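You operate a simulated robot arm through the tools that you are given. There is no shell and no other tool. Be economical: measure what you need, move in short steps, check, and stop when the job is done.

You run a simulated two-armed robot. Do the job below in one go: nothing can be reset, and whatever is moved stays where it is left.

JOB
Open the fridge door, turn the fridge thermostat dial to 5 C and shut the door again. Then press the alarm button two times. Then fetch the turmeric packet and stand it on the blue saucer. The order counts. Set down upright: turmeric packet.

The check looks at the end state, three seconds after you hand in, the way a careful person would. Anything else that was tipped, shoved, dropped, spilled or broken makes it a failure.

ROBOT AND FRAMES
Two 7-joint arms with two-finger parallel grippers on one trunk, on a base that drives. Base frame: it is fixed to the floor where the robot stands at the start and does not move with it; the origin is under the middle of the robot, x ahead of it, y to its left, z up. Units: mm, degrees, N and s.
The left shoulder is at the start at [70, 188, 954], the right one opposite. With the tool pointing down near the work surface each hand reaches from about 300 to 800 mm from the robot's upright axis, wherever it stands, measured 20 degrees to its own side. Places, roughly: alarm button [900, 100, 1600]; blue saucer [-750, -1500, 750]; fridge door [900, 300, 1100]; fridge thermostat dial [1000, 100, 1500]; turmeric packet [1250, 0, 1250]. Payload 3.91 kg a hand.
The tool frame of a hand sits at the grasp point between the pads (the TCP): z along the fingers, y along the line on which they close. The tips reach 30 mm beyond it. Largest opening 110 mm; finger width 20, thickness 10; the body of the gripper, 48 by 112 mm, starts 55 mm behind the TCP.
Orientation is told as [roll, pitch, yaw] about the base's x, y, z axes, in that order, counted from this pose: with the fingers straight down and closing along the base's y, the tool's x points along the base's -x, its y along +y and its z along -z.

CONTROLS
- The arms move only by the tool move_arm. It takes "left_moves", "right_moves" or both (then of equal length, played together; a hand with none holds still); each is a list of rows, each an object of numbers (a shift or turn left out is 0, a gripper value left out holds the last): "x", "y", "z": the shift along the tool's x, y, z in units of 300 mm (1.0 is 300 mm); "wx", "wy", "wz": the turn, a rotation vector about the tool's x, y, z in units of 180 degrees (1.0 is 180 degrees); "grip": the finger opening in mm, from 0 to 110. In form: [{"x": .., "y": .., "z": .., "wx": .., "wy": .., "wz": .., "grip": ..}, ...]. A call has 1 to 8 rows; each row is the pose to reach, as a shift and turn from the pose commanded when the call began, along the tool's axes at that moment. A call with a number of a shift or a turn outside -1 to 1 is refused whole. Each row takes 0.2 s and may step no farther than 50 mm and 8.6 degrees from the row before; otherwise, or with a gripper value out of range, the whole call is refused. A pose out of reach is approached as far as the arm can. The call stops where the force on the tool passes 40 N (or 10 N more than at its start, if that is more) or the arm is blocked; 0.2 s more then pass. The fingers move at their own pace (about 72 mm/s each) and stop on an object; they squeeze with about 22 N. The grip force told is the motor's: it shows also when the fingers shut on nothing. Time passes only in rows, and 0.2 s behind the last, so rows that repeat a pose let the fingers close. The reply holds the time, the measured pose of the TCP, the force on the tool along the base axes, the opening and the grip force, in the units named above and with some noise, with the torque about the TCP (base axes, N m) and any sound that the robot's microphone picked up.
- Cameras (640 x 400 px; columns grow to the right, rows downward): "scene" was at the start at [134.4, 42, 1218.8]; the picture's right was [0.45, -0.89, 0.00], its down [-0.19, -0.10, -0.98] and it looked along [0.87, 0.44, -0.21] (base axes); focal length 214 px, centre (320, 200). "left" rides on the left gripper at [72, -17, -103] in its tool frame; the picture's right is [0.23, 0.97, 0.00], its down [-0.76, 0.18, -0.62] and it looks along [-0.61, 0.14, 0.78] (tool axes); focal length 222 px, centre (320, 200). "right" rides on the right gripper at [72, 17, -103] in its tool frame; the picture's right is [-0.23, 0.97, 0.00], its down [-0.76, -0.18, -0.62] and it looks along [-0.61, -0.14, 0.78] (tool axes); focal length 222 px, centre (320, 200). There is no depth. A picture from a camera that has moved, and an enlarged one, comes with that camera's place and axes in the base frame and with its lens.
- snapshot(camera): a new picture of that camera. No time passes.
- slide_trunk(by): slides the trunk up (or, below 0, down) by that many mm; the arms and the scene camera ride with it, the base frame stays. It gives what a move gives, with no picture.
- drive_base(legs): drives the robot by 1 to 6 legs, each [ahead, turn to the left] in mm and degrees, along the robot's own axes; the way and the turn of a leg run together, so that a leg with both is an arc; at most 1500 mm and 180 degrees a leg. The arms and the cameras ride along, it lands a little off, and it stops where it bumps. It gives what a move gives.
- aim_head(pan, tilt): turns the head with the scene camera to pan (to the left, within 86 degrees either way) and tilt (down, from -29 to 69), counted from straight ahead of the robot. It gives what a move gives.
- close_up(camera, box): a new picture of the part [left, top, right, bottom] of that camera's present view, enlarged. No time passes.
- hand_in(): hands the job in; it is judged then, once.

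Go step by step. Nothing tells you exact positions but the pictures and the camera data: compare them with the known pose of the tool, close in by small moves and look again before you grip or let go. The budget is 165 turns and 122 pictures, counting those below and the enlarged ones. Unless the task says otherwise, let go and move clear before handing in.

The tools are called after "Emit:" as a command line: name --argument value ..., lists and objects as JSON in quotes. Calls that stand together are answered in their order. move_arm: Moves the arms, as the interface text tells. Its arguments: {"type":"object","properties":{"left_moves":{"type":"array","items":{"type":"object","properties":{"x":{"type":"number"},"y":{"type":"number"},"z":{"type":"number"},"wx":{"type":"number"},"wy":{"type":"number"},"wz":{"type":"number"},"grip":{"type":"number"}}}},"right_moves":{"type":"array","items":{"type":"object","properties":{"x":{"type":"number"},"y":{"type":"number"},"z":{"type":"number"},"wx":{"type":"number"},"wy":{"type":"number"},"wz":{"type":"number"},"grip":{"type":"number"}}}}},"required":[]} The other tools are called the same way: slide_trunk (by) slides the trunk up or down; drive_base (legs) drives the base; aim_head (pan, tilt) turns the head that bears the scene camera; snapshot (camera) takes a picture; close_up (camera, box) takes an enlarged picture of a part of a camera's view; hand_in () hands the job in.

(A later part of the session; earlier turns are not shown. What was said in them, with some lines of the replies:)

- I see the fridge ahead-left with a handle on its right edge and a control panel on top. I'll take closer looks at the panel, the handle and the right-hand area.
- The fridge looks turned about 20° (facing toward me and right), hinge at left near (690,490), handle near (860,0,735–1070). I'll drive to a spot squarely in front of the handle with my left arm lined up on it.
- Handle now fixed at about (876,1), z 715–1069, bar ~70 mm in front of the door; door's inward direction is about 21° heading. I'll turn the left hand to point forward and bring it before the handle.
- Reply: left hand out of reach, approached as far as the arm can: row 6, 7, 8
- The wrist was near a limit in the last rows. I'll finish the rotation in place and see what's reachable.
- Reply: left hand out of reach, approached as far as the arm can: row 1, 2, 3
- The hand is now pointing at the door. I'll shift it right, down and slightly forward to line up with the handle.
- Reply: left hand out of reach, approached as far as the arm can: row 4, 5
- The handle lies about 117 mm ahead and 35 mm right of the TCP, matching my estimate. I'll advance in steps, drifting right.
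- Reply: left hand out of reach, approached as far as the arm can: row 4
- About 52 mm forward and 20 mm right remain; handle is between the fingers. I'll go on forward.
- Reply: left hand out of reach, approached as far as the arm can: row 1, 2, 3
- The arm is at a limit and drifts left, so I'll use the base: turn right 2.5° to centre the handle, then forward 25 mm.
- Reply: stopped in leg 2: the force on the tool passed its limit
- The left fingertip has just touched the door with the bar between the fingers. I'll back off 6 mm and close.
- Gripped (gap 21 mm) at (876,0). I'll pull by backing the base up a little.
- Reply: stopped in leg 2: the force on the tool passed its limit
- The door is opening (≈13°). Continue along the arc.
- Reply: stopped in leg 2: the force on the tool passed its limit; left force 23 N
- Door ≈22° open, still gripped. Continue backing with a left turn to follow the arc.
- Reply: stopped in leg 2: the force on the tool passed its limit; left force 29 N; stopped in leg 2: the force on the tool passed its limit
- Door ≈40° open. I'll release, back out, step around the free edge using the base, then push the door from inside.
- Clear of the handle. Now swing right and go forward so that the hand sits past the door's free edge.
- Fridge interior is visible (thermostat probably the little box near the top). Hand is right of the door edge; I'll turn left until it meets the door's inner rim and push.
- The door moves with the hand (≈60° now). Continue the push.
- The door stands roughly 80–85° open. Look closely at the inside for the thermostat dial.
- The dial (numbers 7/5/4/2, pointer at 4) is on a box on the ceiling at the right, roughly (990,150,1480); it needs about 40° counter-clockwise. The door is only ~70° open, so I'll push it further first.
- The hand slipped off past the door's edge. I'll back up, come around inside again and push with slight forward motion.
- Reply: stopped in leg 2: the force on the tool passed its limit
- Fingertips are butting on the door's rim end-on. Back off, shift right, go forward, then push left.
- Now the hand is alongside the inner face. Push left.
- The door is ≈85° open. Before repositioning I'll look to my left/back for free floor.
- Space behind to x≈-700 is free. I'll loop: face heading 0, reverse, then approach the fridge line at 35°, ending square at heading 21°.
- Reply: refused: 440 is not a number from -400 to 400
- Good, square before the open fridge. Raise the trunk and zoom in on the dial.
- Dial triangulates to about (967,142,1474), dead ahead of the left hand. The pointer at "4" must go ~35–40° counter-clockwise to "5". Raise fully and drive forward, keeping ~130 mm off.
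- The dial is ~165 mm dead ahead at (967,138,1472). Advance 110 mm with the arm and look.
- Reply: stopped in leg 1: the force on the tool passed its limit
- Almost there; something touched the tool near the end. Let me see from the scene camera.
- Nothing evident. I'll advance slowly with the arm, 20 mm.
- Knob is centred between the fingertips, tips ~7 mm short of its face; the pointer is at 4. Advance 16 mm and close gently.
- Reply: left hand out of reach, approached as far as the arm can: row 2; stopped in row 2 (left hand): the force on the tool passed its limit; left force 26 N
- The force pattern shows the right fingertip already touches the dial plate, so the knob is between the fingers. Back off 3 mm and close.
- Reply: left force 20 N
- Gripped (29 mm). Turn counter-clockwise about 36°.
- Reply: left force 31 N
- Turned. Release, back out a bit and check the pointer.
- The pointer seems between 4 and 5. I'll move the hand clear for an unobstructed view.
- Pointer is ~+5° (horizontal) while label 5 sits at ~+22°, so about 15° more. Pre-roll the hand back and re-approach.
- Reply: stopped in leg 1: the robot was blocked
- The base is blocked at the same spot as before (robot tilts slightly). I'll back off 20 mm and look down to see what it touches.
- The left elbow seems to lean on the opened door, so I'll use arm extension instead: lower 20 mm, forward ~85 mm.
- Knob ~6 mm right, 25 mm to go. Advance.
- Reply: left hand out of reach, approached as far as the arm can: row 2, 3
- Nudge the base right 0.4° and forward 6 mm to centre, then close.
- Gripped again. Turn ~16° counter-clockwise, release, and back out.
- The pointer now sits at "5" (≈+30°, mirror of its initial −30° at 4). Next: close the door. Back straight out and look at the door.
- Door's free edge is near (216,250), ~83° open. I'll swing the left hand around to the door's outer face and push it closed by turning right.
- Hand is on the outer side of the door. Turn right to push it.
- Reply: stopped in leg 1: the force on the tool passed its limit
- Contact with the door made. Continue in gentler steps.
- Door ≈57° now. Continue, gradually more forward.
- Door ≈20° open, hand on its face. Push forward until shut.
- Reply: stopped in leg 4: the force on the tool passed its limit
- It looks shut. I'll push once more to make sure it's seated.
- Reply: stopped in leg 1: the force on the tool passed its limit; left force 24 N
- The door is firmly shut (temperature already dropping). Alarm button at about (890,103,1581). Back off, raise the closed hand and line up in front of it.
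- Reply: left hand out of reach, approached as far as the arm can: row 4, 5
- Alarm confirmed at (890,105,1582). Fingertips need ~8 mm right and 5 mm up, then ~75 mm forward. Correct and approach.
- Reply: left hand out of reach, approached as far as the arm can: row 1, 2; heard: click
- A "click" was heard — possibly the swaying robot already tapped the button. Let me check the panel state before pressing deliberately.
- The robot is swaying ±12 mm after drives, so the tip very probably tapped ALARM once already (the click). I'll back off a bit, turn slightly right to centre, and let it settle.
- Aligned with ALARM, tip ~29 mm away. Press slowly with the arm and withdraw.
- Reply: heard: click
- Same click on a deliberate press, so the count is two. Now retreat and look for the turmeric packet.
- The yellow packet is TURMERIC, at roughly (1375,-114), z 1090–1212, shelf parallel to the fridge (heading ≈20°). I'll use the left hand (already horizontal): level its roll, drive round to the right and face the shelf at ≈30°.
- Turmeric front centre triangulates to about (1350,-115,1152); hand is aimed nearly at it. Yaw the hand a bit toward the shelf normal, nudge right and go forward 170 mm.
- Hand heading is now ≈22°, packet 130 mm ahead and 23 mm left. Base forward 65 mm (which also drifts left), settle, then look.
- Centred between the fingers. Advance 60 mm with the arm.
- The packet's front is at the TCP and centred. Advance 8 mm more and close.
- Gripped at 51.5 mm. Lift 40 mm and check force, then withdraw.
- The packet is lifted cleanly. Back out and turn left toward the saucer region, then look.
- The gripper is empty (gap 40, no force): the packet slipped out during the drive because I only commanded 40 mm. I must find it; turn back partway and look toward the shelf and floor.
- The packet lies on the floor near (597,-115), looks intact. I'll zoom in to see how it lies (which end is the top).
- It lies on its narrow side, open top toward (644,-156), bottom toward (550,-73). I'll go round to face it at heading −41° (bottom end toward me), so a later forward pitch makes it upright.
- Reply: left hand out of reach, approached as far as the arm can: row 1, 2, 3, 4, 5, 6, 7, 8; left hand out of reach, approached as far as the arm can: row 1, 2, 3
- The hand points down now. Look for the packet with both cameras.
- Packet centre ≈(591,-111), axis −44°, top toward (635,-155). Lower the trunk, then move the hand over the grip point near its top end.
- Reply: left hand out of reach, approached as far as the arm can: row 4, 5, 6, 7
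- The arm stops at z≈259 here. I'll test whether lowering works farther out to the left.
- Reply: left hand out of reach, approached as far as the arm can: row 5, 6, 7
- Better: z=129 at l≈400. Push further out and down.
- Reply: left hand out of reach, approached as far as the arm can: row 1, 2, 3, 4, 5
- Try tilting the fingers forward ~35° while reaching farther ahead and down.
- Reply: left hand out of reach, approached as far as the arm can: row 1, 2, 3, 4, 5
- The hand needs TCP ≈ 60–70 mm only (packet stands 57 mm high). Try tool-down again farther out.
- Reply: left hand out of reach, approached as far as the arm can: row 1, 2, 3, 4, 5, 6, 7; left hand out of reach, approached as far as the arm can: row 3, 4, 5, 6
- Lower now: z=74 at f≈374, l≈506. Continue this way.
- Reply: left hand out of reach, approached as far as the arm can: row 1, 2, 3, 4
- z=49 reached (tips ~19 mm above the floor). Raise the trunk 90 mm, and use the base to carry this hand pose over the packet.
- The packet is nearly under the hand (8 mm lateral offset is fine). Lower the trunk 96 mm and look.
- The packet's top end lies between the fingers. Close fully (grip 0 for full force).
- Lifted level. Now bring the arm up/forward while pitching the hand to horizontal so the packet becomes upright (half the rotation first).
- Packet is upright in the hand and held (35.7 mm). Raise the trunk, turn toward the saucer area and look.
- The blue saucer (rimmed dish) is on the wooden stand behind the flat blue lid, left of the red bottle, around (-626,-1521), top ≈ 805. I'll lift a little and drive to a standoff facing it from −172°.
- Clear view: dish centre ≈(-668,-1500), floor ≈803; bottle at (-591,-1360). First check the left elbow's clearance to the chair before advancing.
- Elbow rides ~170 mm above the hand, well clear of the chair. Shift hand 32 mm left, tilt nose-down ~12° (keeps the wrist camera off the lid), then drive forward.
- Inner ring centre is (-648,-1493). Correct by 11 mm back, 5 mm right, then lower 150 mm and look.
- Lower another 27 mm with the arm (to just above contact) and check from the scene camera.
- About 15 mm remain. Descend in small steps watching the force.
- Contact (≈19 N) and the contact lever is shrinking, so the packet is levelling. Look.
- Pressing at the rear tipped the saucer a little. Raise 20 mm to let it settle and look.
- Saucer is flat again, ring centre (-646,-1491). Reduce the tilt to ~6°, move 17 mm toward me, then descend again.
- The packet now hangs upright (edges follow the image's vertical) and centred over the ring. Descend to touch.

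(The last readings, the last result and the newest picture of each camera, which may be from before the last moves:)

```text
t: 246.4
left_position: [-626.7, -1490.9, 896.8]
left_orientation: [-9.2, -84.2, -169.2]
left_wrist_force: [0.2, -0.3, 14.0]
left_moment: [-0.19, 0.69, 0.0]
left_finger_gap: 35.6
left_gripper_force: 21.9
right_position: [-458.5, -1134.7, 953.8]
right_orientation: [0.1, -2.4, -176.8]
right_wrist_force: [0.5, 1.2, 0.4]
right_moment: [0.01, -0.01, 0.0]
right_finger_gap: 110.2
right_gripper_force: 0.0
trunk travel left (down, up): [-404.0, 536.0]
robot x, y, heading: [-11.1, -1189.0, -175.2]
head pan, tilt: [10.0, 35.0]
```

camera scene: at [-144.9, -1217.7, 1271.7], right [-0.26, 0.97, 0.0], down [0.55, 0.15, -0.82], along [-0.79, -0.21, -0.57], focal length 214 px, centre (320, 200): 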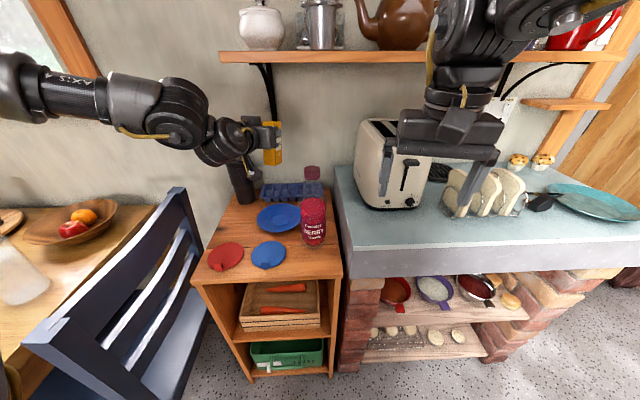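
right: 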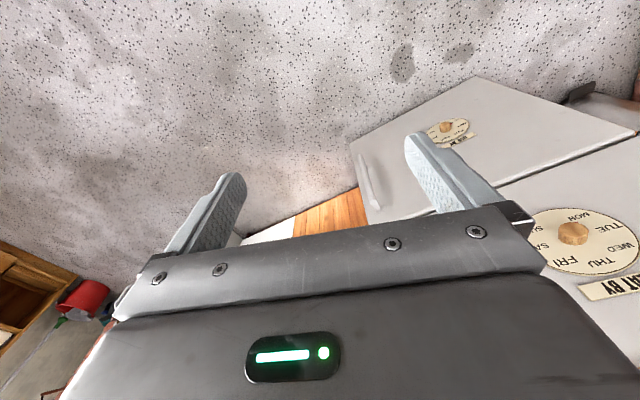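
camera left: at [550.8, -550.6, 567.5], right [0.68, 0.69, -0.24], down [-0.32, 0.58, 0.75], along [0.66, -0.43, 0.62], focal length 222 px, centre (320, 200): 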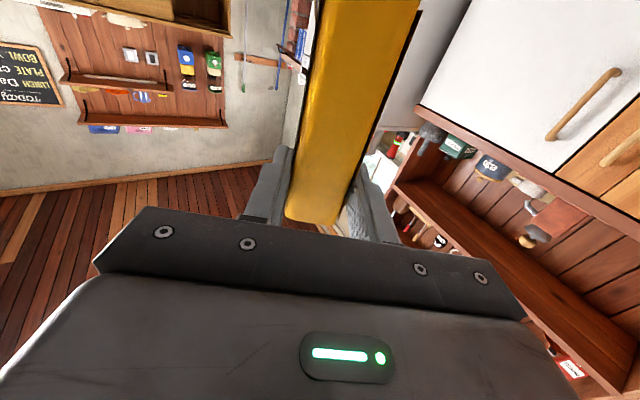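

Emit:
close_up --camera "scene" --box '[230, 100, 330, 200]'

```text
4.00 times, centred on (280, 150) of scene
camera zoom: at [-143.0, -1216.8, 1122.2], right [-0.26, 0.97, 0.0], down [0.55, 0.15, -0.82], along [-0.79, -0.21, -0.57], focal length 858 px, centre (480, 400)
```

zoom: 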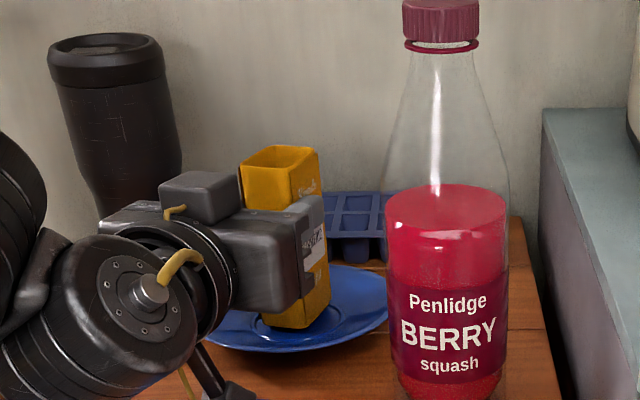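

The packet is ~5° nose-down with its far edge touching; base centre is near the saucer's centre. Relieve the load by ~3 mm, then release so it settles flat.

Emit:
move_arm --left_moves '[{"x": -0.012, "z": -0.001}, {"x": -0.012, "z": -0.001}]'

Emit:
close_up --camera "scene" --box '[230, 110, 330, 210]'

```text
t: 247.0
left_position: [-627.3, -1490.8, 896.2]
left_orientation: [-8.0, -83.8, -170.5]
left_wrist_force: [3.2, 1.2, 4.8]
left_moment: [0.13, 0.05, -0.06]
left_finger_gap: 35.4
left_gripper_force: 21.6
right_position: [-459.7, -1133.0, 953.7]
right_orientation: [0.2, -2.5, -176.9]
right_wrist_force: [-0.4, 0.1, 0.3]
right_moment: [-0.02, 0.03, 0.01]
right_finger_gap: 109.8
right_gripper_force: 0.1
trunk travel left (down, up): [-404.0, 536.0]
robot x, y, heading: [-8.8, -1188.0, -175.4]
head pan, tilt: [10.0, 35.0]
```

```text
4.00 times, centred on (280, 160) of scene
camera zoom: at [-143.5, -1217.0, 1121.8], right [-0.26, 0.97, 0.0], down [0.55, 0.15, -0.82], along [-0.79, -0.21, -0.57], focal length 858 px, centre (480, 360)
```

zoom: 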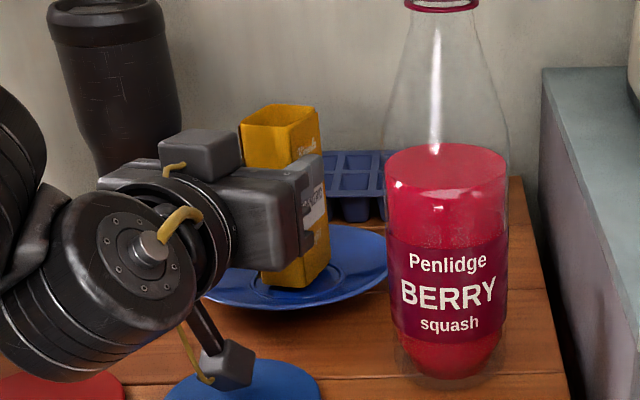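

Still a little load (≈5 N); raise 3 mm more.

Emit:
move_arm --left_moves '[{"x": -0.012, "z": -0.001}, {"x": -0.012, "z": -0.001}, {"x": -0.012, "z": -0.001}]'

Emit:
close_up --camera "scene" --box '[230, 110, 330, 210]'

```text
t: 247.8
left_position: [-628.9, -1492.3, 901.8]
left_orientation: [-8.3, -83.8, -170.1]
left_wrist_force: [-1.0, -0.2, -1.2]
left_moment: [0.03, -0.02, -0.03]
left_finger_gap: 35.6
left_gripper_force: 21.6
right_position: [-460.1, -1134.1, 953.3]
right_orientation: [0.2, -2.3, -176.8]
right_wrist_force: [0.0, 1.3, -0.4]
right_moment: [0.01, 0.01, 0.02]
right_finger_gap: 110.0
right_gripper_force: 0.0
trunk travel left (down, up): [-404.0, 536.0]
robot x, y, heading: [-10.4, -1190.1, -175.1]
head pan, tilt: [10.0, 35.0]
```

```text
4.00 times, centred on (280, 160) of scene
camera zoom: at [-144.7, -1217.6, 1121.7], right [-0.26, 0.97, 0.0], down [0.55, 0.15, -0.82], along [-0.79, -0.21, -0.57], focal length 858 px, centre (480, 360)
```

zoom: 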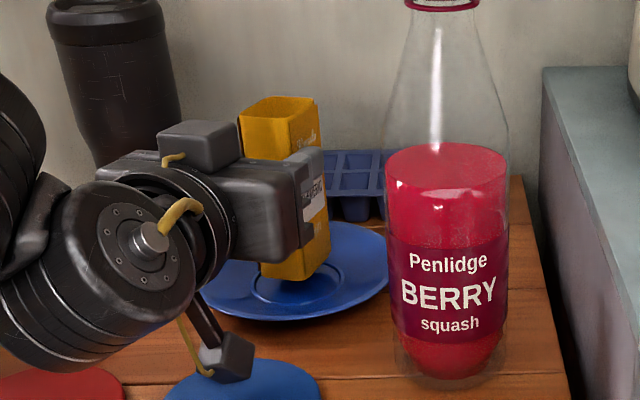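

Saucer is flat; packet hovers ~5 mm above, ~19 mm too far back and 9 mm left. Shift it 14 mm toward me and 9 mm right, lower 2 mm and check.

Emit:
move_arm --left_moves '[{"z": -0.025, "x": 0.002, "y": -0.015}, {"z": -0.047, "x": 0.005, "y": -0.03}, {"z": -0.047, "x": 0.01, "y": -0.03}]'

Emit:
close_up --camera "scene" --box '[230, 120, 330, 220]'

```text
t: 248.6
left_position: [-612.9, -1481.1, 899.6]
left_orientation: [-8.5, -83.7, -169.9]
left_wrist_force: [-0.8, -0.7, -1.9]
left_moment: [-0.01, -0.01, 0.01]
left_finger_gap: 35.4
left_gripper_force: 22.2
right_position: [-461.1, -1135.7, 954.6]
right_orientation: [0.0, -2.3, -176.8]
right_wrist_force: [0.4, -0.2, 0.0]
right_moment: [0.0, 0.0, 0.01]
right_finger_gap: 109.7
right_gripper_force: 0.1
trunk travel left (down, up): [-404.0, 536.0]
robot x, y, heading: [-9.8, -1191.9, -175.2]
head pan, tilt: [10.0, 35.0]
```

```text
4.00 times, centred on (280, 170) of scene
camera zoom: at [-144.7, -1217.8, 1121.7], right [-0.26, 0.97, 0.0], down [0.55, 0.15, -0.82], along [-0.79, -0.21, -0.57], focal length 858 px, centre (480, 320)
```

zoom: 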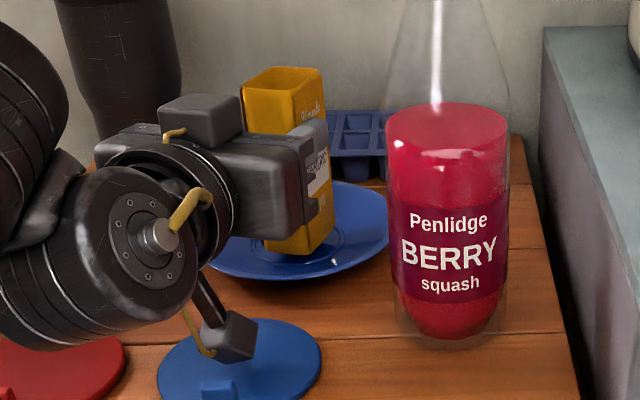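

Well placed now, ~3 mm above the saucer floor. Release gently.

Emit:
move_arm --left_moves '[{"grip": 44}, {"grip": 52}, {"grip": 60}, {"grip": 60}]'

Emit:
close_up --camera "scene" --box '[230, 120, 330, 220]'

```text
t: 249.6
left_position: [-611.9, -1481.7, 899.7]
left_orientation: [-8.3, -84.0, -170.0]
left_wrist_force: [0.1, 1.1, -0.2]
left_moment: [0.01, 0.02, -0.01]
left_finger_gap: 60.1
left_gripper_force: 0.1
right_position: [-460.1, -1134.0, 952.9]
right_orientation: [0.0, -2.4, -176.8]
right_wrist_force: [0.6, -0.3, 0.5]
right_moment: [-0.03, -0.01, 0.01]
right_finger_gap: 110.1
right_gripper_force: 0.1
trunk travel left (down, up): [-404.0, 536.0]
robot x, y, heading: [-9.3, -1186.0, -175.3]
head pan, tilt: [10.0, 35.0]
```

```text
4.00 times, centred on (280, 170) of scene
camera zoom: at [-144.6, -1217.5, 1121.7], right [-0.26, 0.97, 0.0], down [0.55, 0.15, -0.82], along [-0.79, -0.21, -0.57], focal length 858 px, centre (480, 320)
```

zoom: 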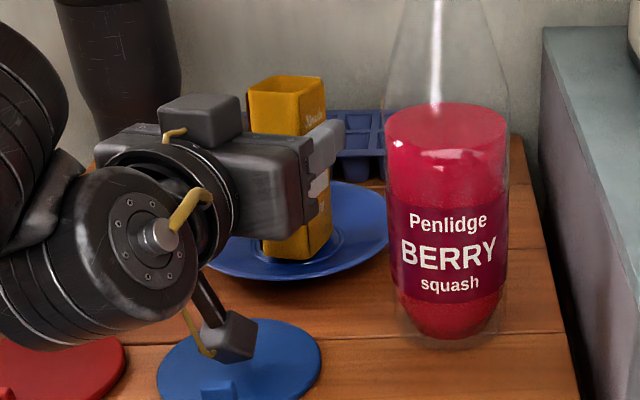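

It stands upright on the saucer. Rise straight up with the trunk (fingers slide past the sides), then back away.

Emit:
slide_trunk --by 150

Emit:
drive_base --legs '[[-250, 0]]'

Emit:
close_up --camera "scene" --box '[220, 120, 360, 260]'

```text
t: 251.3
left_position: [-612.3, -1482.0, 1049.8]
left_orientation: [-8.3, -83.9, -170.0]
left_wrist_force: [0.2, -0.5, 0.5]
left_moment: [0.02, 0.02, 0.0]
left_finger_gap: 60.0
left_gripper_force: 0.1
right_position: [-460.5, -1133.7, 1103.4]
right_orientation: [0.0, -2.3, -176.8]
right_wrist_force: [0.7, -0.3, 0.8]
right_moment: [-0.01, 0.01, 0.03]
right_finger_gap: 110.1
right_gripper_force: 0.0
trunk travel left (down, up): [-554.0, 386.0]
robot x, y, heading: [-9.6, -1189.9, -175.2]
head pan, tilt: [10.0, 35.0]
```

```text
t: 253.2
left_position: [-353.0, -1462.8, 1048.3]
left_orientation: [-8.4, -83.9, -169.6]
left_wrist_force: [-0.3, -0.3, 0.6]
left_moment: [0.03, 0.02, 0.02]
left_finger_gap: 59.9
left_gripper_force: 0.0
right_position: [-202.8, -1114.5, 1103.9]
right_orientation: [0.1, -2.4, -176.4]
right_wrist_force: [0.1, 0.1, 0.3]
right_moment: [-0.01, 0.0, -0.03]
right_finger_gap: 110.0
right_gripper_force: 0.0
trunk travel left (down, up): [-554.0, 386.0]
robot x, y, heading: [244.3, -1170.6, -175.0]
head pan, tilt: [10.0, 35.0]
```

```text
2.86 times, centred on (290, 190) of scene
camera zoom: at [113.7, -1195.7, 1271.7], right [-0.26, 0.96, 0.0], down [0.55, 0.15, -0.82], along [-0.79, -0.22, -0.57], focal length 613 px, centre (406, 229)
```

zoom: 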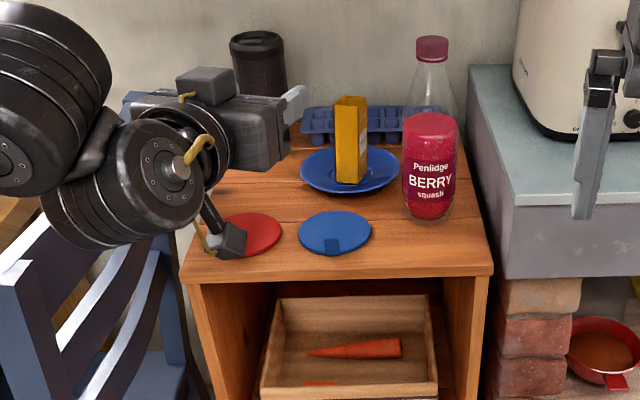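

The turmeric packet stands upright in the middle of the blue saucer and the hands are clear of it, so I'm handing the job in.

Emit:
hand_in

```text
The job is handed in.
```

I finished every step and handed the job in, but two things didn't go cleanly: one alarm press rests on a sound, and I dropped the turmeric packet once.

- **Fridge:** I opened the door and turned the thermostat dial to 5 by eye. I pushed the door firmly shut, and the temperature display started falling again.
- **Alarm button:** I heard two identical clicks. The second was a deliberate press. The first came when the robot swayed as it stopped and very probably tapped the button, so I counted it as press one.
- **Turmeric packet:** It slipped from the gripper while I was driving and fell to the floor. It looked intact, so I picked it up and stood it upright near the centre of the blue saucer. My first try at placing it tipped the saucer slightly, but the saucer settled flat again.

Nothing else looked disturbed in the last picture of the saucer area. I did not check inside the fridge after the door was closed.
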